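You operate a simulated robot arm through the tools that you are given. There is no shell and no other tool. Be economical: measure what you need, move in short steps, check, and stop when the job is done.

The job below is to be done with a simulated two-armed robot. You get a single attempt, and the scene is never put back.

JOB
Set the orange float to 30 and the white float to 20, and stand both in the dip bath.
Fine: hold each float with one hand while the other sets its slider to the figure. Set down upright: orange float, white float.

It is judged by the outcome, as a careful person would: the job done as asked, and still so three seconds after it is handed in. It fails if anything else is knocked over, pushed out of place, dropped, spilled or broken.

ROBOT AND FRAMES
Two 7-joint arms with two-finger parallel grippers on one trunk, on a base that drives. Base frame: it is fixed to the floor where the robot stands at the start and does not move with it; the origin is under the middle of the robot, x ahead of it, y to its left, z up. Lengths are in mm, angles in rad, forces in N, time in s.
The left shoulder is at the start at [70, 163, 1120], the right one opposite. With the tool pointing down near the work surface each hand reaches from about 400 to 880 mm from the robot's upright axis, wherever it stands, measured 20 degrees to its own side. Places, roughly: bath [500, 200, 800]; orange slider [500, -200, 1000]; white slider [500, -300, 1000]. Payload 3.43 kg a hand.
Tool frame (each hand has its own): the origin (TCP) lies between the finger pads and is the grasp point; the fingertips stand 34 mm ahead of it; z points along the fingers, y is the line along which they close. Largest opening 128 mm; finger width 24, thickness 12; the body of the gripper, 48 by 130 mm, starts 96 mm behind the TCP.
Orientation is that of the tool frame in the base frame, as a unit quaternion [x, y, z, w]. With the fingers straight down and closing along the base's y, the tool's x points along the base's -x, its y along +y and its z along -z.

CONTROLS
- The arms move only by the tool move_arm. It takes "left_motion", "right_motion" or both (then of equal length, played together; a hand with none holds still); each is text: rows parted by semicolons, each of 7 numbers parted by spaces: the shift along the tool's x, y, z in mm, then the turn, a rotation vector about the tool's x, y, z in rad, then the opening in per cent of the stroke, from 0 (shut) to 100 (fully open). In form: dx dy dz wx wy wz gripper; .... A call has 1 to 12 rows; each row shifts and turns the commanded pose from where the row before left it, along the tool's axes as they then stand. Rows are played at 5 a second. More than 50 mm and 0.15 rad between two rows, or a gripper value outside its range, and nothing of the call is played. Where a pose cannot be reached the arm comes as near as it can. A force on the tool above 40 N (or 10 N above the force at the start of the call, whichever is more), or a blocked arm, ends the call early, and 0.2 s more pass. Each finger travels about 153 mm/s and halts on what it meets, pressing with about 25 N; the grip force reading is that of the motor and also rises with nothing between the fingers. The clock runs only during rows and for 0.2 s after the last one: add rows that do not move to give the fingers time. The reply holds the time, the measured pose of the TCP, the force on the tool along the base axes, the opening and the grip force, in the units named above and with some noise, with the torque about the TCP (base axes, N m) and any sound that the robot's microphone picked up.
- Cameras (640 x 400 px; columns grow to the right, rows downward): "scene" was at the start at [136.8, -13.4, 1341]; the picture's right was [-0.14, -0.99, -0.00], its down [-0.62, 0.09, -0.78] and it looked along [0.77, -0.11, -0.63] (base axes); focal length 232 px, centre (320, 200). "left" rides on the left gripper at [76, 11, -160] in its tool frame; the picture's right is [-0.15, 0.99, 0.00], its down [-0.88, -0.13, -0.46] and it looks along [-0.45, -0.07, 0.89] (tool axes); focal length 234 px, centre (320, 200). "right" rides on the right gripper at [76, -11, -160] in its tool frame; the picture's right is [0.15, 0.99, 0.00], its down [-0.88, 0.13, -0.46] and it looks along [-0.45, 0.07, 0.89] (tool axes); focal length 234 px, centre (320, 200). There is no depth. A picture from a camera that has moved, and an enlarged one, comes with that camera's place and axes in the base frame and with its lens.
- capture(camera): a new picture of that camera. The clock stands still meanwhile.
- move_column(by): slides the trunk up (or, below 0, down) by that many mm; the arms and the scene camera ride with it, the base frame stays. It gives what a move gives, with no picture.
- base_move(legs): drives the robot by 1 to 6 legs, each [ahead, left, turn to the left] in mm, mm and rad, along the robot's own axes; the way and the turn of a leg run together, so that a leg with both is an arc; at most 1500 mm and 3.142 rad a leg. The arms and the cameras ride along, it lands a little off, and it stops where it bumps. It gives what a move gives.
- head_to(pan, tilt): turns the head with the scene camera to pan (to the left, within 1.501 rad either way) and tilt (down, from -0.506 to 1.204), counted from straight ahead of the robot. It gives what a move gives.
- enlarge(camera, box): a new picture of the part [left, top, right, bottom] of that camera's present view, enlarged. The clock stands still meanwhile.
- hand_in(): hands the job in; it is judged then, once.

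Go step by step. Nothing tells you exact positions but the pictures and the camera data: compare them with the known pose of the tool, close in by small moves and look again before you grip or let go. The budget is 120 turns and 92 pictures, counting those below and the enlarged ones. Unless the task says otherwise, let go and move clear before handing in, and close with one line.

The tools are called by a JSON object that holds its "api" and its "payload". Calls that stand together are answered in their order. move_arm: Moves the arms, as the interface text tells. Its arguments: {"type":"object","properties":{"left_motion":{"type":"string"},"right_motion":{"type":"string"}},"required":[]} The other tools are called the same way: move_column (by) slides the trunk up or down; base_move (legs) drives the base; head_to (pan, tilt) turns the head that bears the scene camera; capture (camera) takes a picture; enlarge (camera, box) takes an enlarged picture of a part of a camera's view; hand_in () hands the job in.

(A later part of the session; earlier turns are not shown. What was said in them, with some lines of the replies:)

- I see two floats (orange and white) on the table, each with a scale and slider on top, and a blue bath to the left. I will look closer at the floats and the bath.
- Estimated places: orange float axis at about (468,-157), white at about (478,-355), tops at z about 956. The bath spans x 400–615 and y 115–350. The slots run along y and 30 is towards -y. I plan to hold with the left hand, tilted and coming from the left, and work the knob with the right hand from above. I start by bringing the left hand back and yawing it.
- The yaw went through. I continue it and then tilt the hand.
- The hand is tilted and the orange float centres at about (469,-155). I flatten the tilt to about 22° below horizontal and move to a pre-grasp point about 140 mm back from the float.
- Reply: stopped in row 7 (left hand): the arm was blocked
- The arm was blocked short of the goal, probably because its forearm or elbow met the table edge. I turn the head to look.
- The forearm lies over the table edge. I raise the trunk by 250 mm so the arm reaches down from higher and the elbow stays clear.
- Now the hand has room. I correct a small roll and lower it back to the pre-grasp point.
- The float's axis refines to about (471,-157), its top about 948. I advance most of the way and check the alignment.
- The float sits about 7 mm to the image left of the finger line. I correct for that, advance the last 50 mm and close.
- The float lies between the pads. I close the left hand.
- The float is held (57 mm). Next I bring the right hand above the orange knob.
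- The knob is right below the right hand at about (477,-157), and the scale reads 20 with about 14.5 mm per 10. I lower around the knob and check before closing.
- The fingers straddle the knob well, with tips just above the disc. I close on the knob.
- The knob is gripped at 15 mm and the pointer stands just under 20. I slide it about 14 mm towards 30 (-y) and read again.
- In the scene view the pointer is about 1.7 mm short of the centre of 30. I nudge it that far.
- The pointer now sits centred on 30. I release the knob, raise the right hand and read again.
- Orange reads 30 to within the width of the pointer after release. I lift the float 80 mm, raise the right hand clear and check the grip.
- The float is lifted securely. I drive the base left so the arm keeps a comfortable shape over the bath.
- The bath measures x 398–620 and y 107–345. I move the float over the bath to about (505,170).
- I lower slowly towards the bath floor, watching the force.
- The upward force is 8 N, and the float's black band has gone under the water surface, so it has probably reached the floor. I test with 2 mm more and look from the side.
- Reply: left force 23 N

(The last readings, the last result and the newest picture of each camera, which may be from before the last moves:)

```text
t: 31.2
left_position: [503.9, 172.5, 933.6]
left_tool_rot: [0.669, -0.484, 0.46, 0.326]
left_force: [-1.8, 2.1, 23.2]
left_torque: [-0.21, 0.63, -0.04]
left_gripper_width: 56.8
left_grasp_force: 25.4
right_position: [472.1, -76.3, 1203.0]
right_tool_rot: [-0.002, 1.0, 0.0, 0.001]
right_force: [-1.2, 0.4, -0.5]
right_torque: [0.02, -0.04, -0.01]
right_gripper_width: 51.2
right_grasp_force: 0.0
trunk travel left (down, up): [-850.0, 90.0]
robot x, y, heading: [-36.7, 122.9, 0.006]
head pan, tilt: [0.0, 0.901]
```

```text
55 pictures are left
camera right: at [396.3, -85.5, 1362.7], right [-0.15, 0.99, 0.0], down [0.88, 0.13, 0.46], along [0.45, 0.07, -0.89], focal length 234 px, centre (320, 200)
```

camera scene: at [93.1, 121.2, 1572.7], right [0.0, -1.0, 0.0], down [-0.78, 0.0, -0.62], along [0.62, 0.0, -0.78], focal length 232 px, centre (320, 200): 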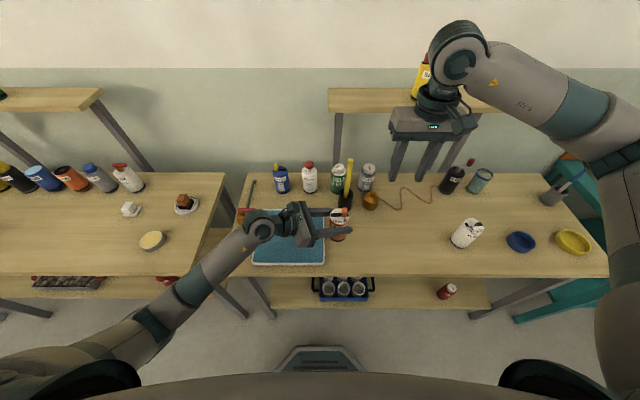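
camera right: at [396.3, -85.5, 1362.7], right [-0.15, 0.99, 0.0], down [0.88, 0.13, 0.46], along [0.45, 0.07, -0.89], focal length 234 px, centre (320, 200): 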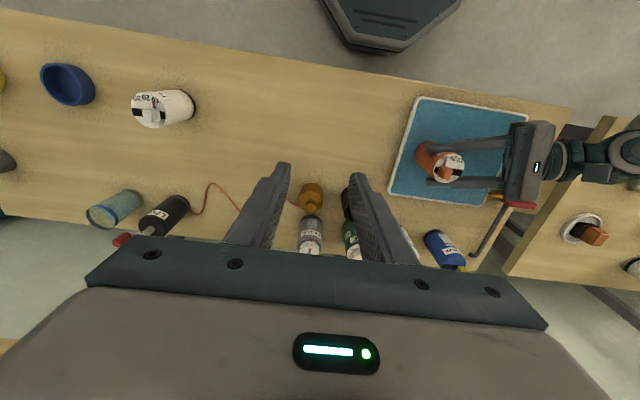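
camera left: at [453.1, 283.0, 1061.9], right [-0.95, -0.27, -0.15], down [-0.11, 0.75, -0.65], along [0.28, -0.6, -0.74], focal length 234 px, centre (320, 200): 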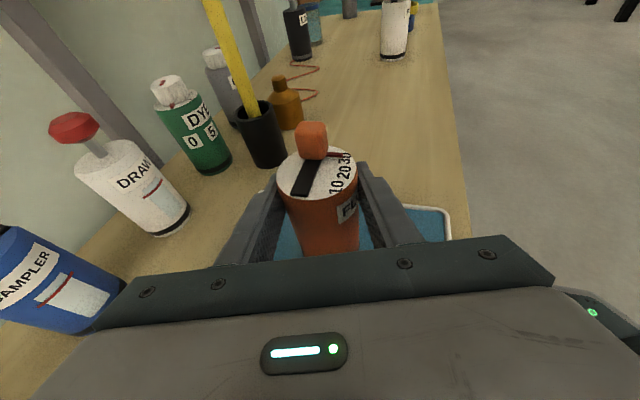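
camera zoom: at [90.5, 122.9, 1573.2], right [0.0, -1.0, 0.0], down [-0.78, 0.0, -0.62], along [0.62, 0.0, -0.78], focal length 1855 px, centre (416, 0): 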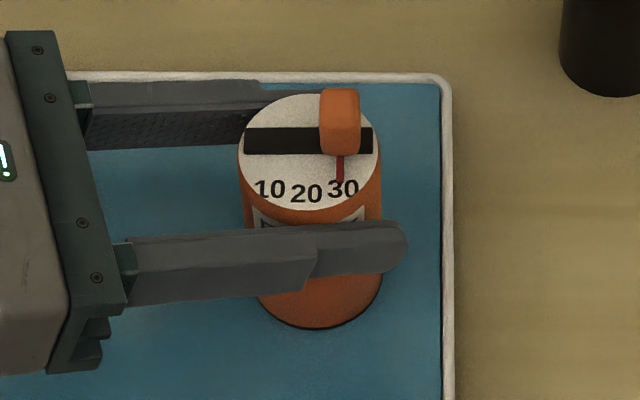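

The force is stiff (23 N) and the float's disc is at about table height plus a few mm (it slid a little in the grip). So it stands on the bath floor and looks upright. I relax 2 mm and open.

{"api": "move_arm", "payload": {"left_motion": "1.9 0 -0.7 0 0 0 30;0 0 0 0 0 0 45;0 0 0 0 0 0 60;0 0 0 0 0 0 65;0 0 0 0 0 0 65"}}

{"api": "enlarge", "payload": {"camera": "scene", "box": [260, 195, 340, 245]}}

{"api": "capture", "payload": {"camera": "left"}}

```text
t: 32.4
left_position: [504.9, 172.0, 930.6]
left_tool_rot: [0.671, -0.484, 0.458, 0.325]
left_force: [-0.8, -0.6, 0.3]
left_torque: [-0.01, 0.0, -0.03]
left_gripper_width: 83.2
left_grasp_force: 0.1
right_position: [474.6, -76.3, 1203.0]
right_tool_rot: [-0.003, 1.0, -0.001, 0.001]
right_force: [0.0, -0.6, -1.2]
right_torque: [-0.02, 0.02, 0.04]
right_gripper_width: 51.2
right_grasp_force: 0.1
trunk travel left (down, up): [-850.0, 90.0]
robot x, y, heading: [-36.0, 121.4, 0.004]
head pan, tilt: [0.0, 0.901]
```

```text
8.00 times, centred on (300, 220) of scene
camera zoom: at [92.8, 122.6, 1572.7], right [0.0, -1.0, 0.0], down [-0.78, 0.0, -0.62], along [0.62, 0.0, -0.78], focal length 1855 px, centre (480, 40)
```

zoom: 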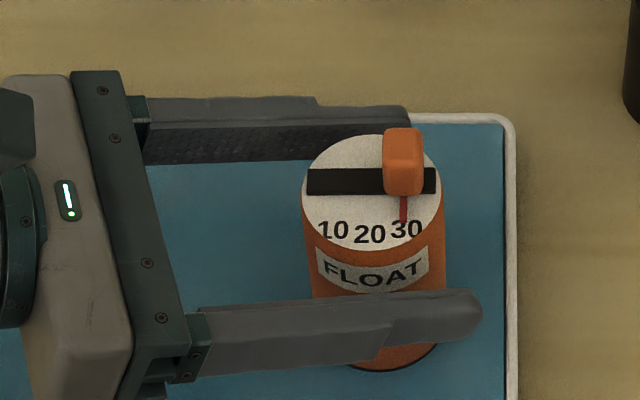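

```text
53 pictures are left
camera left: at [454.5, 282.1, 1061.3], right [-0.95, -0.27, -0.14], down [-0.11, 0.75, -0.65], along [0.28, -0.6, -0.75], focal length 234 px, centre (320, 200)
```

left: 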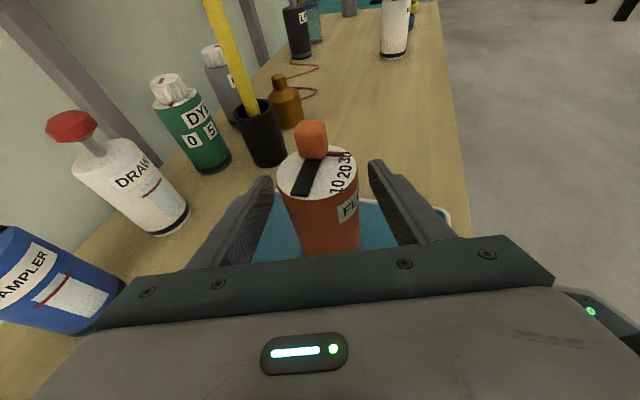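

The orange float stands upright in the bath at 30. I withdraw the left hand backwards along its fingers and then up.

{"api": "move_arm", "payload": {"left_motion": "0 0 -30 0 0 0 65;0 0 -35 0 0 0 65;0 0 -35 0 0 0 65;35 0 -15 0 0 0 65;35 0 -15 0 0 0 65;35 0 -15 0 0 0 65;0 0 0 0 0 0 65"}}

{"api": "capture", "payload": {"camera": "scene"}}

{"api": "enlarge", "payload": {"camera": "scene", "box": [260, 195, 340, 245]}}

```text
t: 34.0
left_position: [473.4, 258.3, 1082.7]
left_tool_rot: [0.671, -0.485, 0.457, 0.325]
left_force: [0.0, 0.3, 0.8]
left_torque: [-0.04, 0.02, -0.03]
left_gripper_width: 83.0
left_grasp_force: 0.0
right_position: [475.2, -76.3, 1202.6]
right_tool_rot: [-0.002, 1.0, 0.0, 0.0]
right_force: [0.2, -0.3, 0.2]
right_torque: [-0.03, -0.04, -0.01]
right_gripper_width: 51.4
right_grasp_force: 0.0
trunk travel left (down, up): [-850.0, 90.0]
robot x, y, heading: [-34.8, 125.0, 0.01]
head pan, tilt: [0.0, 0.901]
```

```text
52 pictures are left
camera scene: at [93.1, 122.7, 1572.7], right [0.0, -1.0, 0.0], down [-0.78, 0.0, -0.62], along [0.62, 0.0, -0.78], focal length 232 px, centre (320, 200)
```

scene: 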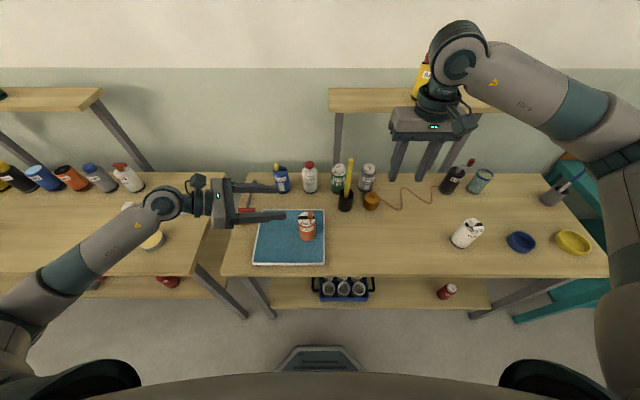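

```text
8.00 times, centred on (300, 220) of scene
camera zoom: at [93.1, 122.7, 1572.7], right [0.0, -1.0, 0.0], down [-0.78, 0.0, -0.62], along [0.62, 0.0, -0.78], focal length 1855 px, centre (480, 40)
```

zoom: 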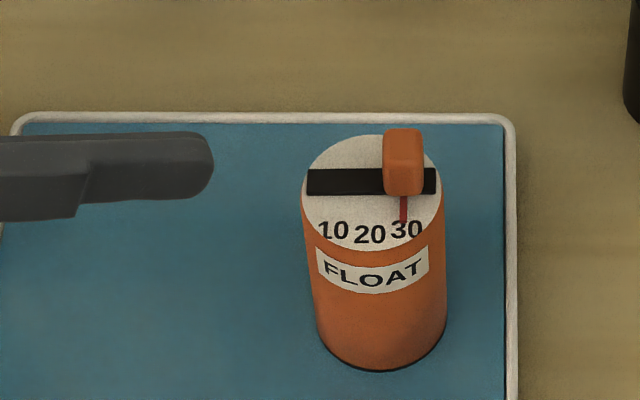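

Orange stands well. I raise the left hand and drive right to work on the white float.

{"api": "move_arm", "payload": {"left_motion": "35 30 -30 0 0 0 70;40 30 -20 0 0 0 70;40 0 -10 0 0 0 70;0 0 0 0 0 0 70"}}

{"api": "base_move", "payload": {"legs": [[0, -425, -0.01]]}}

{"api": "capture", "payload": {"camera": "scene"}}

{"api": "capture", "payload": {"camera": "left"}}

```text
refused: row 1 steps farther than a row can; nothing moved
```

```text
t: 36.6
left_position: [472.9, -178.9, 1082.6]
left_tool_rot: [0.666, -0.492, 0.454, 0.329]
left_force: [0.4, -0.6, 0.1]
left_torque: [0.01, -0.01, -0.01]
left_gripper_width: 83.1
left_grasp_force: 0.0
right_position: [468.2, -513.1, 1203.5]
right_tool_rot: [0.007, 1.0, -0.001, 0.0]
right_force: [-0.1, 0.1, -0.2]
right_torque: [0.0, 0.0, -0.01]
right_gripper_width: 51.7
right_grasp_force: 0.0
trunk travel left (down, up): [-850.0, 90.0]
robot x, y, heading: [-35.4, -307.8, -0.019]
head pan, tilt: [0.0, 0.901]
```

```text
50 pictures are left
camera scene: at [90.5, -306.6, 1572.7], right [-0.02, -1.0, 0.0], down [-0.78, 0.01, -0.62], along [0.62, -0.01, -0.78], focal length 232 px, centre (320, 200)
```

scene: 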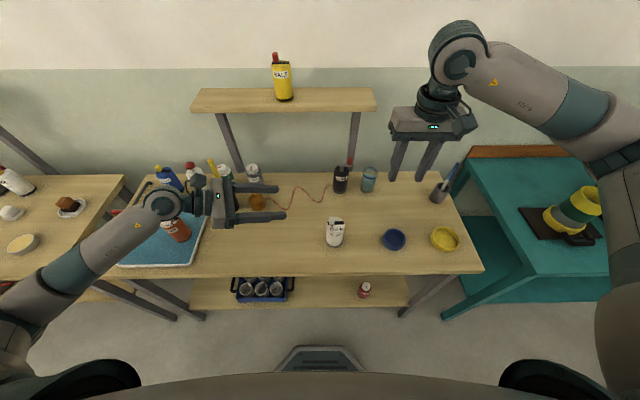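

```text
49 pictures are left
camera left: at [425.0, -66.6, 1212.4], right [-0.96, -0.25, -0.14], down [-0.1, 0.75, -0.65], along [0.27, -0.61, -0.75], focal length 234 px, centre (320, 200)
```

left: 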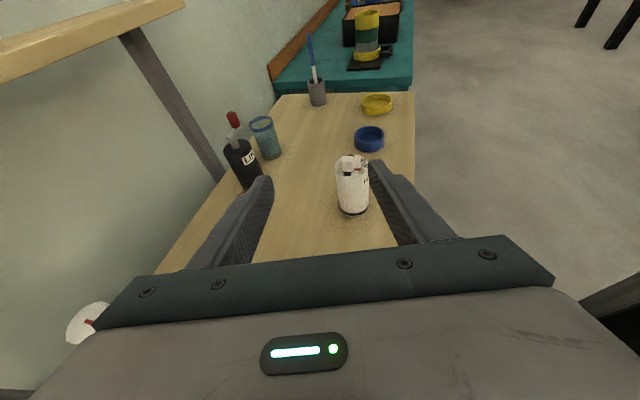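

White sits at about (484,-360). I move the left hand to its pre-grasp point.

{"api": "move_arm", "payload": {"left_motion": "-23.8 11.4 24.4 0 0 0 70;-23.8 11.4 24.4 0 0 0 70;-23.8 11.4 24.4 0 0 0 70;-23.8 11.4 24.4 0 0 0 70;0 0 0 0 0 0 70"}}

{"api": "capture", "payload": {"camera": "left"}}

```text
t: 37.8
left_position: [446.9, -243.5, 958.7]
left_tool_rot: [0.666, -0.491, 0.455, 0.329]
left_force: [-0.2, -0.9, 0.4]
left_torque: [-0.03, -0.02, 0.0]
left_gripper_width: 89.8
left_grasp_force: 0.1
right_position: [467.1, -513.7, 1202.5]
right_tool_rot: [0.008, 1.0, 0.0, 0.0]
right_force: [0.0, -0.1, 0.0]
right_torque: [-0.03, 0.0, -0.03]
right_gripper_width: 51.3
right_grasp_force: 0.0
trunk travel left (down, up): [-850.0, 90.0]
robot x, y, heading: [-34.9, -303.9, -0.019]
head pan, tilt: [0.0, 0.901]
```

```text
48 pictures are left
camera left: at [398.8, -131.5, 1088.9], right [-0.96, -0.25, -0.14], down [-0.1, 0.75, -0.65], along [0.27, -0.61, -0.75], focal length 234 px, centre (320, 200)
```

left: 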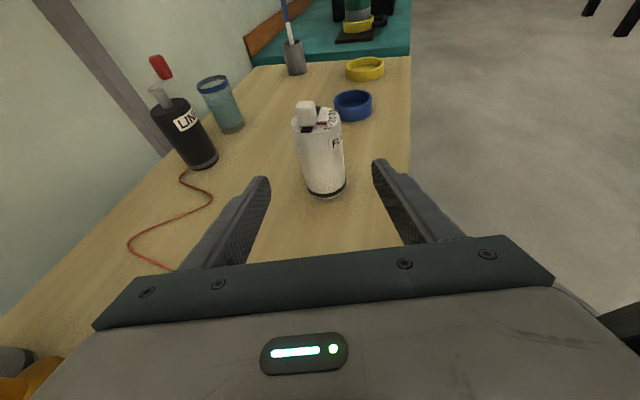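

Alignment is good. I advance about 85 mm, then check again before the last stretch.

{"api": "move_arm", "payload": {"left_motion": "0.5 -1 30 0 0 0 70;0.5 -1 30 0 0 0 70;0 0 25 0 0 0 70;0 0 0 0 0 0 70"}}

{"api": "capture", "payload": {"camera": "left"}}

```text
t: 38.8
left_position: [473.1, -321.0, 925.7]
left_tool_rot: [0.666, -0.491, 0.455, 0.329]
left_force: [-0.5, -0.8, 0.2]
left_torque: [0.0, 0.01, 0.01]
left_gripper_width: 89.5
left_grasp_force: 0.1
right_position: [467.5, -514.4, 1202.7]
right_tool_rot: [0.008, 1.0, 0.0, 0.001]
right_force: [-0.1, 0.1, 0.4]
right_torque: [-0.01, -0.01, 0.01]
right_gripper_width: 51.1
right_grasp_force: 0.1
trunk travel left (down, up): [-850.0, 90.0]
robot x, y, heading: [-36.5, -309.4, -0.018]
head pan, tilt: [0.0, 0.901]
```

```text
47 pictures are left
camera left: at [424.7, -209.3, 1056.8], right [-0.96, -0.25, -0.14], down [-0.1, 0.75, -0.65], along [0.27, -0.61, -0.75], focal length 234 px, centre (320, 200)
```

left: 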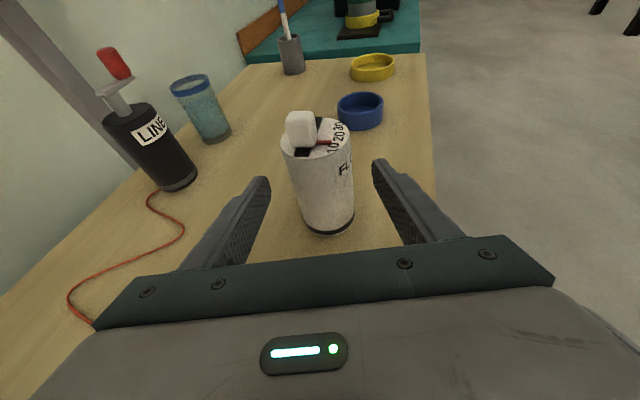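

Aligned to within a millimetre or two. I go in the last 40 mm and close.

{"api": "move_arm", "payload": {"left_motion": "0 -1 20 0 0 0 70;0 0 19 0 0 0 70;0 0 0 0 0 0 70;0 0 0 0 0 0 50;0 0 0 0 0 0 30;0 0 0 0 0 0 30;0 0 0 0 0 0 30"}}

{"api": "capture", "payload": {"camera": "left"}}

{"api": "enlarge", "payload": {"camera": "scene", "box": [310, 210, 358, 240]}}

```text
t: 40.4
left_position: [485.4, -354.0, 910.9]
left_tool_rot: [0.666, -0.491, 0.455, 0.329]
left_force: [-0.3, -0.2, 2.8]
left_torque: [-0.08, 0.08, -0.02]
left_gripper_width: 56.7
left_grasp_force: 25.0
right_position: [466.2, -514.8, 1202.1]
right_tool_rot: [0.008, 1.0, 0.0, 0.0]
right_force: [0.1, -0.3, 0.6]
right_torque: [-0.02, 0.0, -0.02]
right_gripper_width: 51.2
right_grasp_force: 0.1
trunk travel left (down, up): [-850.0, 90.0]
robot x, y, heading: [-39.3, -303.1, -0.015]
head pan, tilt: [0.0, 0.901]
```

```text
46 pictures are left
camera left: at [437.2, -242.8, 1041.2], right [-0.96, -0.25, -0.14], down [-0.1, 0.75, -0.65], along [0.27, -0.61, -0.75], focal length 234 px, centre (320, 200)
```

left: 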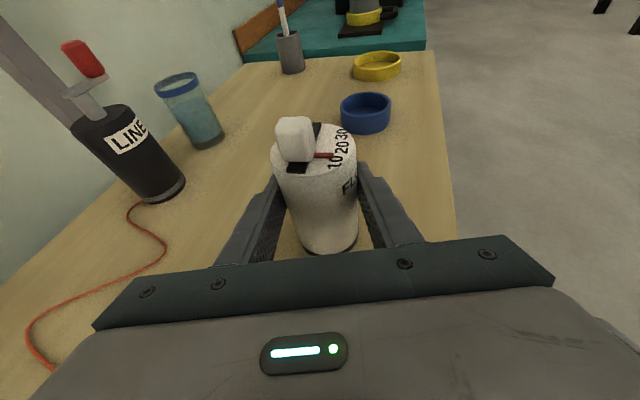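

```text
13.33 times, centred on (334, 225) of scene
camera zoom: at [90.2, -307.9, 1572.8], right [-0.02, -1.0, 0.0], down [-0.78, 0.01, -0.62], along [0.62, -0.01, -0.78], focal length 3091 px, centre (133, -133)
```

zoom: 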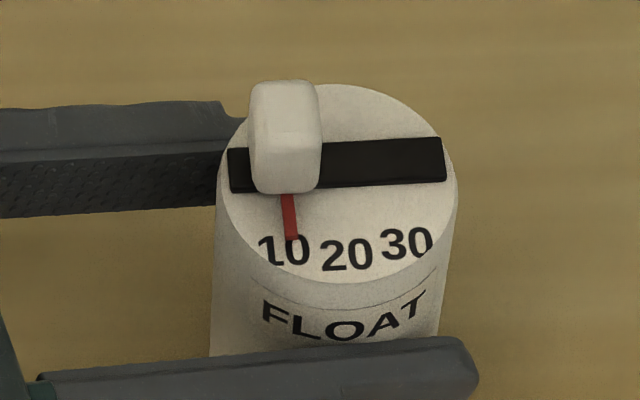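

White is held (56.7 mm). Its slot is turned slightly, the pointer reads about 11–12, and it needs about +12.9 mm. I bring the right hand above its knob at about (488,-343), aligned to the slot.

{"api": "move_arm", "payload": {"right_motion": "-3.6 34.4 28.2 0 0 0 45;-3.6 34.4 28.2 0 0 0 45;-3.6 34.4 28.2 0 0 0 45;-3.6 34.4 28.2 0 0 0 45;-3.6 34.4 28.2 0 0 0 45;0 0 0 0 0 -0.068 45;0 0 0 0 0 0 45"}}

{"api": "enlarge", "payload": {"camera": "scene", "box": [286, 190, 382, 250]}}

{"api": "enlarge", "payload": {"camera": "right", "box": [240, 110, 400, 210]}}

```text
t: 42.0
left_position: [485.9, -353.6, 911.1]
left_tool_rot: [0.666, -0.49, 0.455, 0.329]
left_force: [0.3, -0.8, 1.3]
left_torque: [-0.08, 0.1, 0.04]
left_gripper_width: 57.0
left_grasp_force: 24.4
right_position: [486.3, -343.3, 1060.5]
right_tool_rot: [-0.027, 1.0, 0.0, 0.0]
right_force: [-0.1, 0.0, 1.1]
right_torque: [0.01, -0.03, -0.01]
right_gripper_width: 57.6
right_grasp_force: 0.0
trunk travel left (down, up): [-850.0, 90.0]
robot x, y, heading: [-34.1, -307.5, -0.013]
head pan, tilt: [0.0, 0.901]
```

```text
6.67 times, centred on (334, 220) of scene
camera zoom: at [90.5, -307.7, 1572.7], right [-0.02, -1.0, 0.0], down [-0.78, 0.01, -0.62], along [0.62, -0.01, -0.78], focal length 1546 px, centre (227, 67)
```

zoom: 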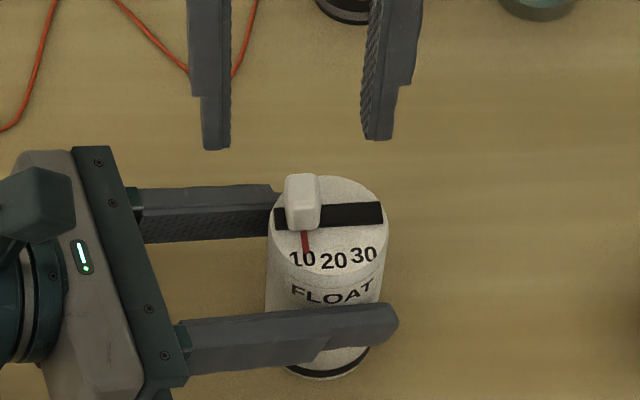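

```text
4.00 times, centred on (320, 160) of right
camera zoom: at [410.5, -356.8, 1220.0], right [-0.2, 0.98, 0.0], down [0.87, 0.18, 0.46], along [0.45, 0.09, -0.89], focal length 937 px, centre (320, 360)
```

zoom: 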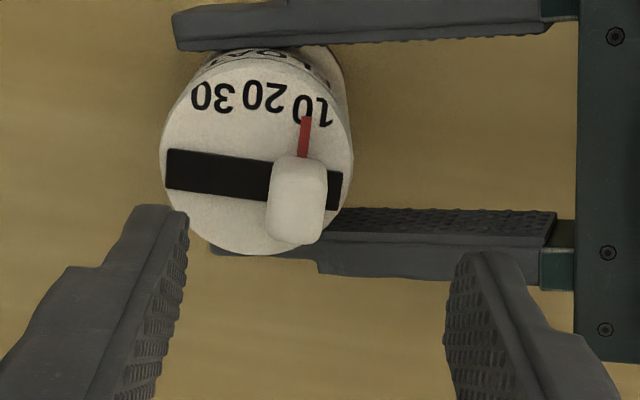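

The knob is about 4 mm further to -y than the finger middle. I shift and descend around it.

{"api": "move_arm", "payload": {"right_motion": "0 -4 30 0 0 0 45;0 0 41 0 0 0 45;0 0 0 0 0 0 45"}}

{"api": "enlarge", "payload": {"camera": "scene", "box": [302, 200, 366, 240]}}

```text
t: 42.8
left_position: [485.2, -353.3, 910.2]
left_tool_rot: [0.666, -0.491, 0.455, 0.33]
left_force: [0.2, 0.3, -0.3]
left_torque: [0.0, 0.02, 0.01]
left_gripper_width: 56.9
left_grasp_force: 24.9
right_position: [491.0, -347.6, 987.3]
right_tool_rot: [-0.026, 1.0, -0.001, 0.0]
right_force: [-0.5, 0.2, 0.4]
right_torque: [0.0, 0.01, -0.03]
right_gripper_width: 57.5
right_grasp_force: 0.0
trunk travel left (down, up): [-850.0, 90.0]
robot x, y, heading: [-38.9, -307.3, -0.012]
head pan, tilt: [0.0, 0.901]
```

```text
10.00 times, centred on (334, 220) of scene
camera zoom: at [90.4, -307.7, 1572.7], right [-0.02, -1.0, 0.0], down [-0.78, 0.01, -0.62], along [0.62, -0.01, -0.78], focal length 2318 px, centre (180, 0)
```

zoom: 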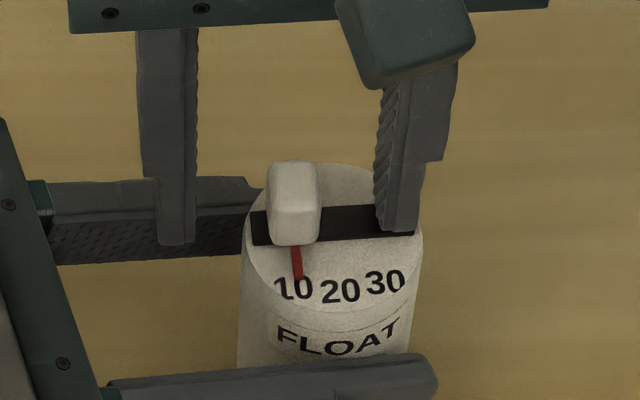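

The fingers straddle the knob evenly. I close on it.

{"api": "move_arm", "payload": {"right_motion": "0 -1 0 0 0 0 30;0 0 0 0 0 0 20;0 0 0 0 0 0 8;0 0 0 0 0 0 8;0 0 0 0 0 0 8"}}

{"api": "enlarge", "payload": {"camera": "scene", "box": [310, 210, 358, 240]}}

```text
t: 44.0
left_position: [484.6, -352.7, 910.2]
left_tool_rot: [0.666, -0.492, 0.454, 0.33]
left_force: [0.4, 2.8, 1.1]
left_torque: [-0.17, 0.05, -0.24]
left_gripper_width: 57.1
left_grasp_force: 24.8
right_position: [490.5, -347.0, 989.4]
right_tool_rot: [-0.026, 1.0, 0.0, 0.0]
right_force: [-0.5, -3.9, 0.9]
right_torque: [-0.07, 0.02, 0.24]
right_gripper_width: 14.5
right_grasp_force: 24.8
trunk travel left (down, up): [-850.0, 90.0]
robot x, y, heading: [-38.0, -303.2, -0.017]
head pan, tilt: [0.0, 0.901]
```

```text
13.33 times, centred on (334, 225) of scene
camera zoom: at [90.5, -307.8, 1572.7], right [-0.02, -1.0, 0.0], down [-0.78, 0.01, -0.62], along [0.62, -0.01, -0.78], focal length 3091 px, centre (133, -133)
```

zoom: 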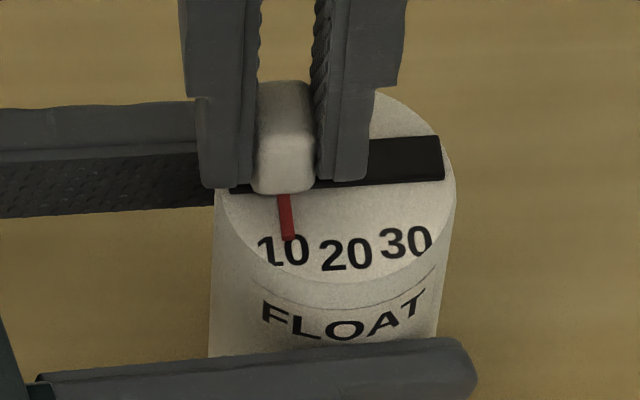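

I slide the knob 12.5 mm towards 20 and read.

{"api": "move_arm", "payload": {"right_motion": "0 -4 0 0 0 0 8;0 -4 0 0 0 0 8;0 -4 0 0 0 0 8;0 -0.5 0 0 0 0 8;0 0 0 0 0 0 8;0 0 0 0 0 0 8"}}

{"api": "enlarge", "payload": {"camera": "scene", "box": [310, 210, 358, 240]}}

```text
t: 45.4
left_position: [485.1, -354.3, 911.2]
left_tool_rot: [0.666, -0.49, 0.456, 0.33]
left_force: [-15.7, -3.0, 10.1]
left_torque: [0.08, -0.45, -0.34]
left_gripper_width: 57.2
left_grasp_force: 25.6
right_position: [489.6, -359.8, 990.0]
right_tool_rot: [-0.026, 1.0, -0.001, 0.001]
right_force: [15.5, 2.5, -9.5]
right_torque: [0.11, -0.78, 0.22]
right_gripper_width: 14.7
right_grasp_force: 24.7
trunk travel left (down, up): [-850.0, 90.0]
robot x, y, heading: [-34.4, -308.1, -0.011]
head pan, tilt: [0.0, 0.901]
```

```text
13.33 times, centred on (334, 225) of scene
camera zoom: at [90.7, -307.9, 1572.7], right [-0.02, -1.0, 0.0], down [-0.78, 0.01, -0.62], along [0.62, -0.01, -0.78], focal length 3091 px, centre (133, -133)
```

zoom: 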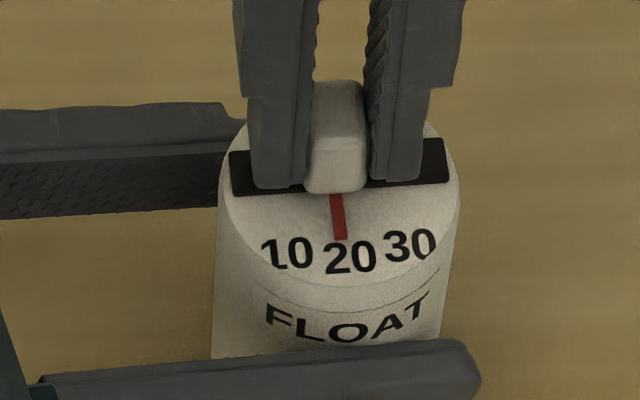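

Still about 1.4 mm short, with some side force along x. I ease the hand 1 mm towards +x while sliding 1.6 mm more.

{"api": "move_arm", "payload": {"right_motion": "-1 -0.8 0 0 0 0 8;0 -0.8 0 0 0 0 8;0 0 0 0 0 0 8;0 0 0 0 0 0 8"}}

{"api": "enlarge", "payload": {"camera": "scene", "box": [310, 210, 358, 240]}}

```text
t: 46.4
left_position: [485.9, -354.7, 911.6]
left_tool_rot: [0.665, -0.491, 0.456, 0.33]
left_force: [-11.9, -2.3, 16.0]
left_torque: [-0.07, -0.44, -0.33]
left_gripper_width: 57.0
left_grasp_force: 25.4
right_position: [491.0, -361.5, 990.1]
right_tool_rot: [-0.026, 1.0, 0.0, -0.001]
right_force: [12.2, 1.9, -14.5]
right_torque: [0.08, -0.61, 0.26]
right_gripper_width: 14.7
right_grasp_force: 24.7
trunk travel left (down, up): [-850.0, 90.0]
robot x, y, heading: [-37.5, -303.8, -0.014]
head pan, tilt: [0.0, 0.901]
```

```text
13.33 times, centred on (334, 225) of scene
camera zoom: at [90.7, -307.8, 1572.7], right [-0.02, -1.0, 0.0], down [-0.78, 0.01, -0.62], along [0.62, -0.01, -0.78], focal length 3091 px, centre (133, -133)
```

zoom: 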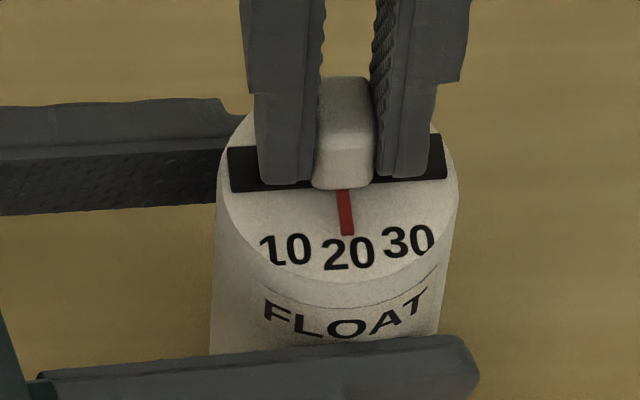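

The pointer is on 20 with a hair of overshoot for spring-back. I release and raise the right hand.

{"api": "move_arm", "payload": {"right_motion": "0 0 0.8 0 0 0 8;0 0 0 0 0 0 20;0 0 0 0 0 0 40;0 0 -40 0 0 0 40;0 0 -45 0 0 0 40;0 -45 -15 0 0 0 40;0 -45 0 0 0 0 40;0 0 0 0 0 0 40"}}

{"api": "enlarge", "payload": {"camera": "scene", "box": [310, 210, 358, 240]}}

{"api": "capture", "payload": {"camera": "left"}}

```text
t: 48.2
left_position: [486.5, -353.0, 910.9]
left_tool_rot: [0.667, -0.491, 0.454, 0.329]
left_force: [-0.9, -0.2, 0.7]
left_torque: [0.0, -0.03, 0.0]
left_gripper_width: 57.1
left_grasp_force: 25.1
right_position: [497.3, -452.6, 1090.3]
right_tool_rot: [-0.028, 1.0, -0.001, 0.0]
right_force: [0.5, 1.0, 0.1]
right_torque: [-0.07, 0.0, 0.02]
right_gripper_width: 51.0
right_grasp_force: 0.1
trunk travel left (down, up): [-850.0, 90.0]
robot x, y, heading: [-34.4, -306.8, -0.016]
head pan, tilt: [0.0, 0.901]
```

```text
13.33 times, centred on (334, 225) of scene
camera zoom: at [91.1, -305.5, 1572.6], right [-0.02, -1.0, 0.0], down [-0.78, 0.01, -0.62], along [0.62, -0.01, -0.78], focal length 3091 px, centre (133, -133)
```

zoom: 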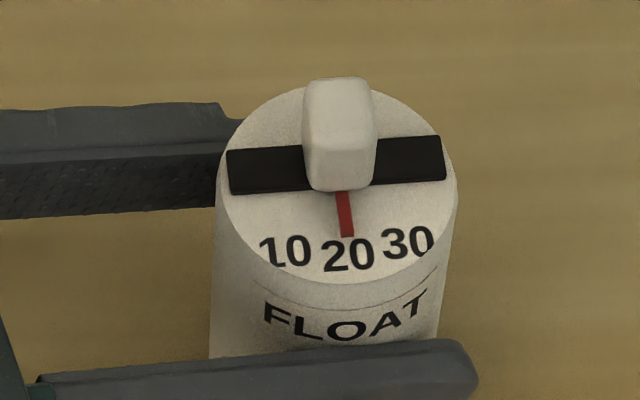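

```text
37 pictures are left
camera left: at [437.7, -241.1, 1040.4], right [-0.96, -0.25, -0.14], down [-0.1, 0.75, -0.65], along [0.27, -0.61, -0.75], focal length 234 px, centre (320, 200)
```

left: 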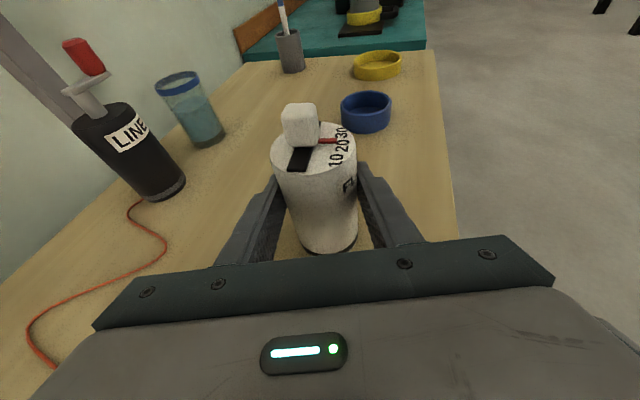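

White reads 20. I lift it slowly, checking for slip in the grip, and raise the right hand.

{"api": "move_arm", "payload": {"left_motion": "5 0 -2 0 0 0 30;9 0 -3.6 0 0 0 30;9 0 -3.6 0 0 0 30;14 0 -5.6 0 0 0 30;18 0 -7.2 0 0 0 30;18 0 -7.2 0 0 0 30;0 0 0 0 0 0 30", "right_motion": "0 0 0 0 0 0 40;0 0 -20 0 0 0 40;0 0 -20 0 0 0 40;0 0 -30 0 0 0 40;0 0 -30 0 0 0 40;0 0 -20 0 0 0 40;0 0 0 0 0 0 40"}}

{"api": "capture", "payload": {"camera": "left"}}

```text
t: 49.8
left_position: [486.0, -355.4, 992.1]
left_tool_rot: [0.666, -0.491, 0.455, 0.329]
left_force: [-0.9, 0.0, -1.8]
left_torque: [0.02, 0.0, 0.02]
left_gripper_width: 57.2
left_grasp_force: 25.3
right_position: [495.2, -451.5, 1208.9]
right_tool_rot: [-0.027, 1.0, 0.0, 0.0]
right_force: [-0.3, -0.6, 0.3]
right_torque: [0.02, 0.01, 0.0]
right_gripper_width: 50.9
right_grasp_force: 0.0
trunk travel left (down, up): [-850.0, 90.0]
robot x, y, heading: [-37.4, -304.3, -0.013]
head pan, tilt: [0.0, 0.901]
```

```text
36 pictures are left
camera left: at [437.5, -244.2, 1122.0], right [-0.96, -0.25, -0.14], down [-0.1, 0.76, -0.65], along [0.27, -0.61, -0.75], focal length 234 px, centre (320, 200)
```

left: 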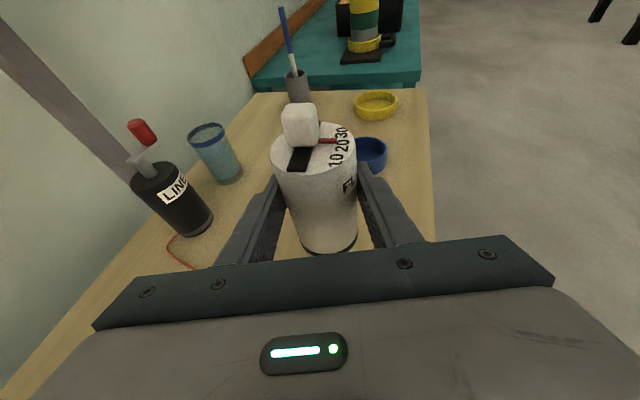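

No slip this time. I raise another 110 mm to pass well above everything and then drive left.

{"api": "move_arm", "payload": {"left_motion": "14 0 -5.6 0 0 0 30;18 0 -7.2 0 0 0 30;18 0 -7.2 0 0 0 30;18 0 -7.2 0 0 0 30;18 0 -7.2 0 0 0 30;14 0 -5.6 0 0 0 30;0 0 0 0 0 0 30"}}

{"api": "base_move", "payload": {"legs": [[0, 220, 0.008], [0, 220, 0.008]]}}

{"api": "capture", "payload": {"camera": "scene"}}

{"api": "capture", "payload": {"camera": "left"}}

```text
t: 51.4
left_position: [484.4, -354.0, 1099.2]
left_tool_rot: [0.666, -0.491, 0.455, 0.329]
left_force: [-0.3, -0.7, -0.5]
left_torque: [-0.01, -0.02, -0.01]
left_gripper_width: 56.9
left_grasp_force: 25.2
right_position: [497.0, -451.2, 1208.4]
right_tool_rot: [-0.026, 1.0, -0.001, 0.0]
right_force: [0.1, 0.3, 0.3]
right_torque: [0.02, 0.03, 0.01]
right_gripper_width: 51.1
right_grasp_force: 0.0
trunk travel left (down, up): [-850.0, 90.0]
robot x, y, heading: [-39.6, -304.5, -0.015]
head pan, tilt: [0.0, 0.901]
```

```text
t: 54.3
left_position: [486.1, 87.7, 1098.7]
left_tool_rot: [0.67, -0.486, 0.457, 0.326]
left_force: [0.2, -0.5, -1.1]
left_torque: [0.02, 0.01, -0.01]
left_gripper_width: 56.6
left_grasp_force: 25.3
right_position: [501.3, -8.8, 1207.6]
right_tool_rot: [-0.034, 0.999, 0.0, 0.0]
right_force: [0.1, -0.4, 0.6]
right_torque: [-0.02, -0.03, 0.02]
right_gripper_width: 51.3
right_grasp_force: 0.1
trunk travel left (down, up): [-850.0, 90.0]
robot x, y, heading: [-34.4, 129.8, -0.003]
head pan, tilt: [0.0, 0.901]
```

```text
35 pictures are left
camera scene: at [92.9, 128.1, 1572.7], right [0.0, -1.0, 0.0], down [-0.78, 0.0, -0.62], along [0.62, 0.0, -0.78], focal length 232 px, centre (320, 200)
```

scene: 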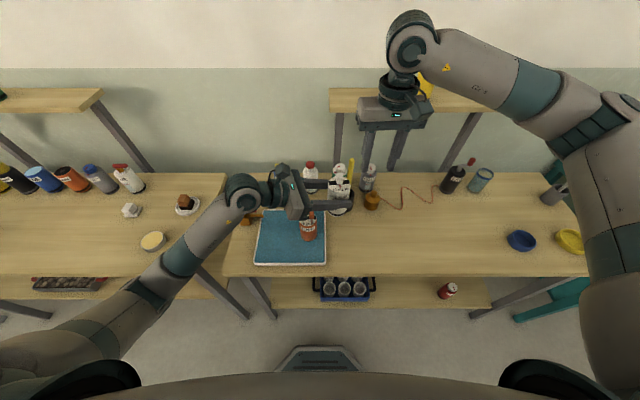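

```text
34 pictures are left
camera left: at [437.1, 198.6, 1228.9], right [-0.95, -0.26, -0.14], down [-0.11, 0.75, -0.65], along [0.28, -0.6, -0.75], focal length 234 px, centre (320, 200)
```

left: 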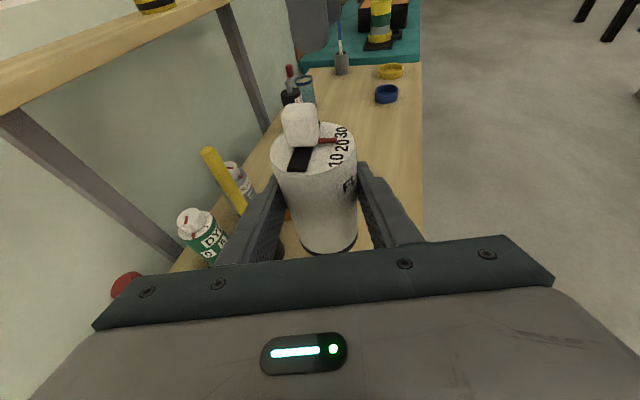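

All is well. I drive 90 mm more to the left and then move the arm so that white sits above (455,272) in the bath.

{"api": "base_move", "payload": {"legs": [[0, 90, 0.003]]}}

```text
t: 55.4
left_position: [485.9, 174.6, 1098.2]
left_tool_rot: [0.67, -0.486, 0.457, 0.326]
left_force: [0.2, 0.8, -1.8]
left_torque: [0.03, 0.01, -0.02]
left_gripper_width: 56.9
left_grasp_force: 24.6
right_position: [501.1, 77.5, 1207.7]
right_tool_rot: [-0.033, 0.999, 0.001, 0.0]
right_force: [0.2, 0.0, -0.2]
right_torque: [0.03, 0.02, -0.02]
right_gripper_width: 51.2
right_grasp_force: 0.1
trunk travel left (down, up): [-850.0, 90.0]
robot x, y, heading: [-35.3, 214.9, 0.003]
head pan, tilt: [0.0, 0.901]
```

{"api": "move_arm", "payload": {"left_motion": "-12.6 -0.4 -31.5 0 0 0 30;-12.6 -0.4 -31.5 0 0 0 30;-12.6 -0.4 -31.5 0 0 0 30;-18 0 7.2 0 0 0 30;-20 0 8 0 0 0 30;-20 0 8 0 0 0 30;-18 0 7.2 0 0 0 30;0 0 0 0 0 0 30"}}

{"api": "capture", "payload": {"camera": "scene"}}

{"api": "enlarge", "payload": {"camera": "scene", "box": [220, 180, 380, 280]}}

```text
t: 57.2
left_position: [454.1, 274.8, 1016.1]
left_tool_rot: [0.67, -0.485, 0.458, 0.326]
left_force: [-0.7, 0.1, -2.0]
left_torque: [0.03, -0.01, 0.0]
left_gripper_width: 56.8
left_grasp_force: 25.4
right_position: [501.0, 81.4, 1207.9]
right_tool_rot: [-0.034, 0.999, 0.0, 0.0]
right_force: [0.5, -0.1, 0.1]
right_torque: [-0.02, 0.0, 0.0]
right_gripper_width: 51.4
right_grasp_force: 0.0
trunk travel left (down, up): [-850.0, 90.0]
robot x, y, heading: [-33.6, 218.8, 0.003]
head pan, tilt: [0.0, 0.901]
```

```text
33 pictures are left
camera scene: at [92.6, 218.2, 1572.7], right [0.0, -1.0, 0.0], down [-0.78, 0.0, -0.62], along [0.62, 0.0, -0.78], focal length 232 px, centre (320, 200)
```

scene: 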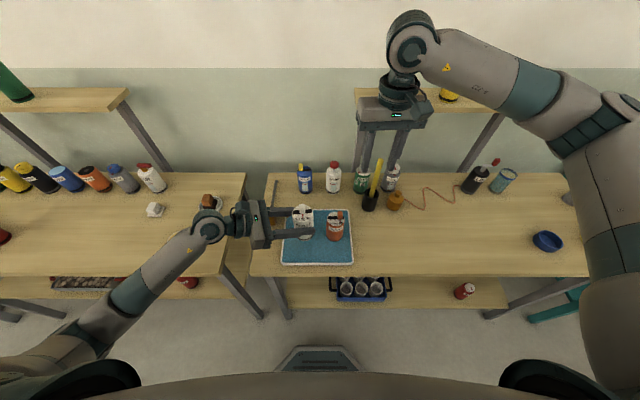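

```text
4.00 times, centred on (300, 230) of scene
camera zoom: at [92.6, 218.2, 1572.7], right [0.0, -1.0, 0.0], down [-0.78, 0.0, -0.62], along [0.62, 0.0, -0.78], focal length 927 px, centre (400, 80)
```

zoom: 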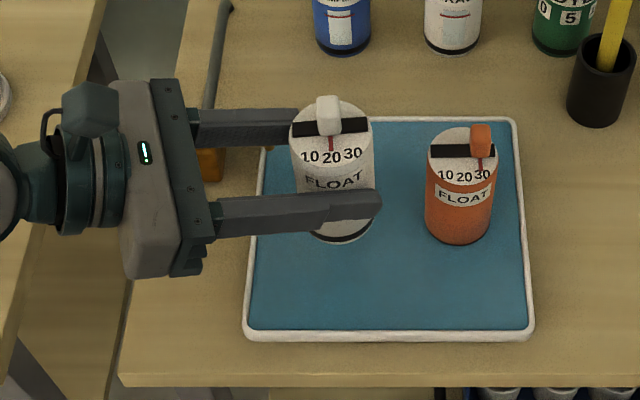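

White hangs clear over the bath's left front half with orange to its right. I lower it in steps.

{"api": "move_arm", "payload": {"left_motion": "-18 0 7.2 0 0 0 30;-20 0 8 0 0 0 30;-20 0 8 0 0 0 30;-18 0 7.2 0 0 0 30;0 0 0 0 0 0 30"}}

{"api": "enlarge", "payload": {"camera": "scene", "box": [220, 180, 380, 280]}}

```text
t: 58.4
left_position: [457.1, 273.3, 935.6]
left_tool_rot: [0.67, -0.485, 0.458, 0.326]
left_force: [-0.1, 0.0, -1.1]
left_torque: [0.02, 0.03, -0.02]
left_gripper_width: 56.8
left_grasp_force: 25.0
right_position: [500.7, 81.0, 1208.7]
right_tool_rot: [-0.035, 0.999, -0.001, 0.0]
right_force: [0.2, -0.1, 0.5]
right_torque: [-0.01, 0.02, -0.02]
right_gripper_width: 51.0
right_grasp_force: 0.1
trunk travel left (down, up): [-850.0, 90.0]
robot x, y, heading: [-35.4, 220.9, -0.003]
head pan, tilt: [0.0, 0.901]
```

```text
4.00 times, centred on (300, 230) of scene
camera zoom: at [92.6, 218.2, 1572.7], right [0.0, -1.0, 0.0], down [-0.78, 0.0, -0.62], along [0.62, 0.0, -0.78], focal length 927 px, centre (400, 80)
```

zoom: 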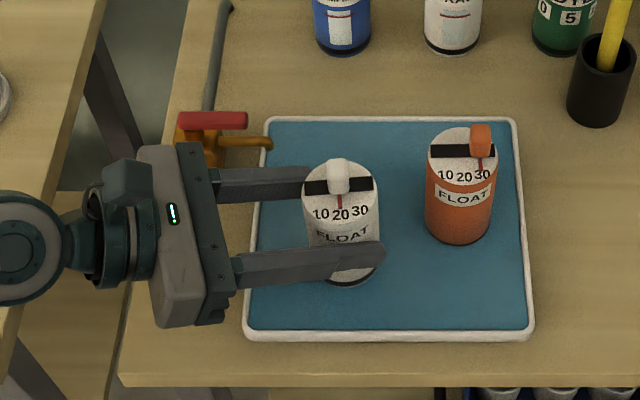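

No contact yet and everything is clear. I creep down until the floor is felt.

{"api": "move_arm", "payload": {"left_motion": "-6.5 0 2.6 0 0 0 30;-6.5 0 2.6 0 0 0 30;-2.8 0 1.1 0 0 0 30;0 0 0 0 0 0 30"}}

```text
t: 59.4
left_position: [456.4, 274.2, 918.5]
left_tool_rot: [0.67, -0.485, 0.457, 0.325]
left_force: [-0.5, -0.3, -1.3]
left_torque: [0.02, 0.03, -0.01]
left_gripper_width: 57.1
left_grasp_force: 24.8
right_position: [501.3, 81.0, 1209.4]
right_tool_rot: [-0.034, 0.999, -0.001, 0.0]
right_force: [-0.8, -0.1, -0.5]
right_torque: [0.03, -0.04, -0.01]
right_gripper_width: 51.2
right_grasp_force: 0.0
trunk travel left (down, up): [-850.0, 90.0]
robot x, y, heading: [-34.0, 220.0, 0.0]
head pan, tilt: [0.0, 0.901]
```

{"api": "move_arm", "payload": {"left_motion": "-1.9 0 0.75 0 0 0 30;-1.9 0 0.75 0 0 0 30;0 0 0 0 0 0 30"}}

{"api": "enlarge", "payload": {"camera": "scene", "box": [260, 195, 356, 255]}}

```text
t: 60.2
left_position: [458.6, 272.9, 915.5]
left_tool_rot: [0.67, -0.485, 0.459, 0.326]
left_force: [-0.1, -1.3, 3.7]
left_torque: [-0.03, 0.08, 0.0]
left_gripper_width: 56.7
left_grasp_force: 24.8
right_position: [500.4, 80.6, 1207.6]
right_tool_rot: [-0.034, 0.999, 0.0, 0.0]
right_force: [-0.7, 0.1, 0.4]
right_torque: [-0.04, 0.03, 0.01]
right_gripper_width: 50.9
right_grasp_force: 0.0
trunk travel left (down, up): [-850.0, 90.0]
robot x, y, heading: [-36.5, 214.2, 0.003]
head pan, tilt: [0.0, 0.901]
```

```text
6.67 times, centred on (308, 225) of scene
camera zoom: at [92.3, 218.0, 1572.8], right [0.0, -1.0, 0.0], down [-0.78, 0.0, -0.62], along [0.62, 0.0, -0.78], focal length 1546 px, centre (400, 33)
```

zoom: 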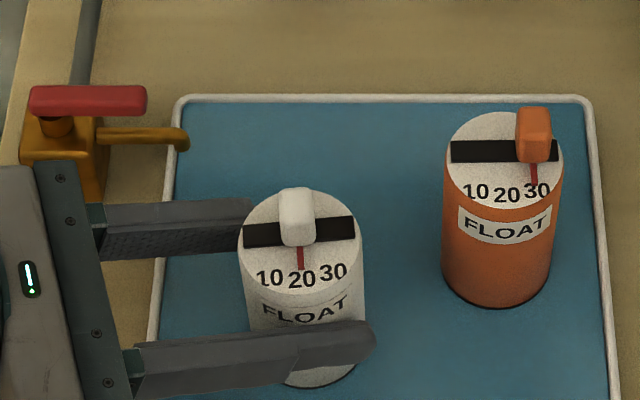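

Contact begins at a bottom height of about 844, which agrees with orange. I press half a millimetre more, open, and check.

{"api": "move_arm", "payload": {"left_motion": "-0.6 0 0.2 0 0 0 30;0 0 0 0 0 0 30;0 0 0 0 0 0 45;0 0 0 0 0 0 60;0 0 0 0 0 0 65;0 0 0 0 0 0 65"}}

{"api": "enlarge", "payload": {"camera": "scene", "box": [260, 195, 356, 255]}}

{"api": "capture", "payload": {"camera": "left"}}

```text
t: 61.6
left_position: [456.5, 274.0, 913.0]
left_tool_rot: [0.67, -0.486, 0.457, 0.326]
left_force: [-0.1, 0.5, 1.0]
left_torque: [-0.03, 0.03, -0.01]
left_gripper_width: 83.2
left_grasp_force: 0.1
right_position: [500.9, 80.6, 1208.4]
right_tool_rot: [-0.034, 0.999, 0.0, -0.001]
right_force: [-0.4, 0.2, 1.2]
right_torque: [-0.03, -0.01, 0.03]
right_gripper_width: 51.0
right_grasp_force: 0.0
trunk travel left (down, up): [-850.0, 90.0]
robot x, y, heading: [-31.4, 218.5, 0.005]
head pan, tilt: [0.0, 0.901]
```

```text
6.67 times, centred on (308, 225) of scene
camera zoom: at [92.5, 218.1, 1572.7], right [0.0, -1.0, 0.0], down [-0.78, 0.0, -0.62], along [0.62, 0.0, -0.78], focal length 1546 px, centre (400, 33)
```

zoom: 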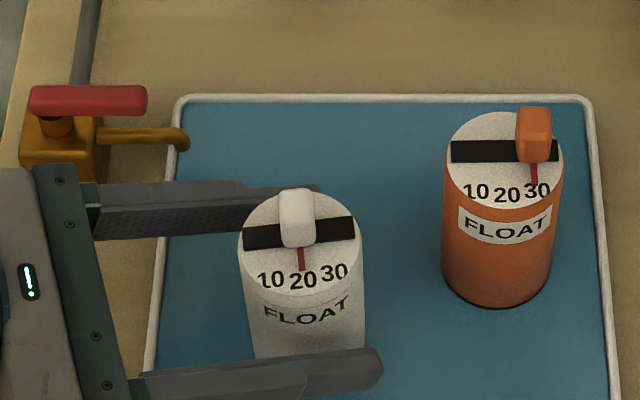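

```text
28 pictures are left
camera left: at [407.3, 385.0, 1043.5], right [-0.95, -0.26, -0.14], down [-0.11, 0.75, -0.65], along [0.28, -0.6, -0.75], focal length 234 px, centre (320, 200)
```

left: 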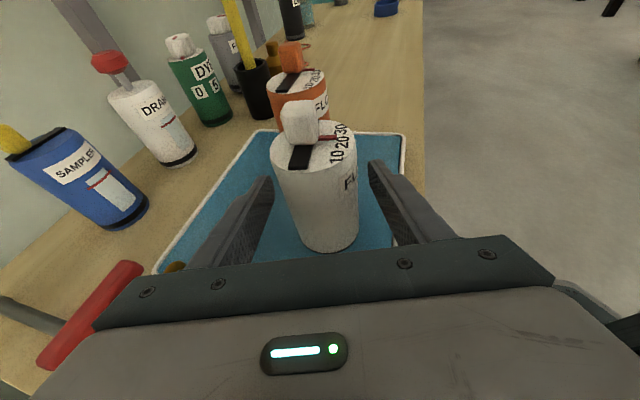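

White stands free and upright. I withdraw the left hand backwards and up, away from the tap.

{"api": "move_arm", "payload": {"left_motion": "0 0 -25 0 0 0 65;0 0 -35 0 0 0 65;0 0 -40 0 0 0 65;35 0 -15 0 0 0 65;35 0 -15 0 0 0 65;35 0 -15 0 0 0 65;0 0 0 0 0 0 65"}}

{"api": "capture", "payload": {"camera": "scene"}}

{"api": "enlarge", "payload": {"camera": "scene", "box": [286, 200, 350, 240]}}

{"api": "enlarge", "payload": {"camera": "scene", "box": [320, 208, 352, 228]}}

```text
t: 63.2
left_position: [424.7, 367.4, 1065.9]
left_tool_rot: [0.67, -0.486, 0.457, 0.326]
left_force: [0.1, 0.3, -0.3]
left_torque: [0.0, -0.02, 0.0]
left_gripper_width: 83.1
left_grasp_force: 0.0
right_position: [500.9, 80.0, 1207.6]
right_tool_rot: [-0.034, 0.999, 0.0, 0.0]
right_force: [0.1, 0.8, -0.3]
right_torque: [0.0, -0.01, 0.05]
right_gripper_width: 51.1
right_grasp_force: 0.0
trunk travel left (down, up): [-850.0, 90.0]
robot x, y, heading: [-35.3, 214.1, 0.003]
head pan, tilt: [0.0, 0.901]
```

```text
27 pictures are left
camera scene: at [92.8, 218.0, 1572.7], right [0.0, -1.0, 0.0], down [-0.78, 0.0, -0.62], along [0.62, 0.0, -0.78], focal length 232 px, centre (320, 200)
```

scene: 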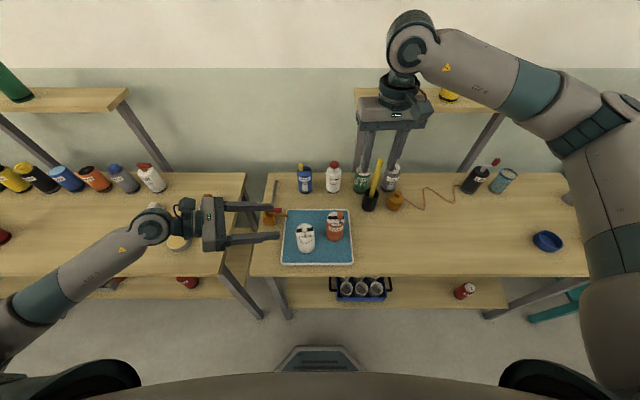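

```text
10.00 times, centred on (318, 220) of scene
camera zoom: at [92.8, 218.0, 1572.7], right [0.0, -1.0, 0.0], down [-0.78, 0.0, -0.62], along [0.62, 0.0, -0.78], focal length 2318 px, centre (340, 0)
```

zoom: 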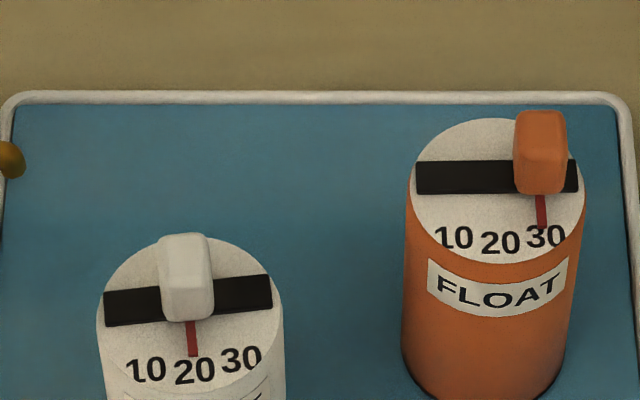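

```text
16.00 times, centred on (336, 218) of scene
camera zoom: at [92.8, 218.0, 1572.7], right [0.0, -1.0, 0.0], down [-0.78, 0.0, -0.62], along [0.62, 0.0, -0.78], focal length 3709 px, centre (64, -88)
```

zoom: 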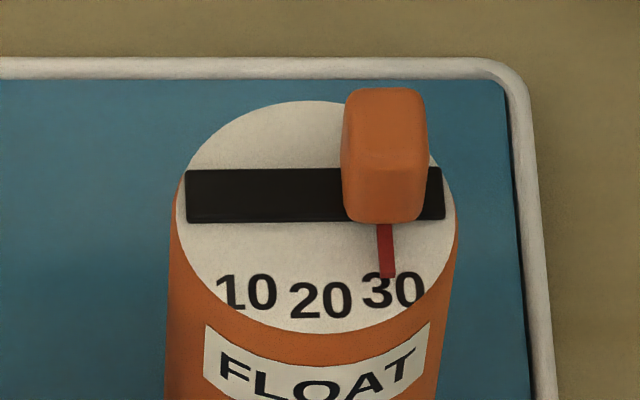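

Orange reads 30 and white reads 20. Both stand upright in the bath, both hands are clear and nothing else has moved, so I hand in.

{"api": "hand_in", "payload": {}}

```text
The job is handed in.
```

The orange float (set to 30) and the white float (set to 20) both stand upright in the dip bath. The orange pointer may sit up to half a unit below its mark.
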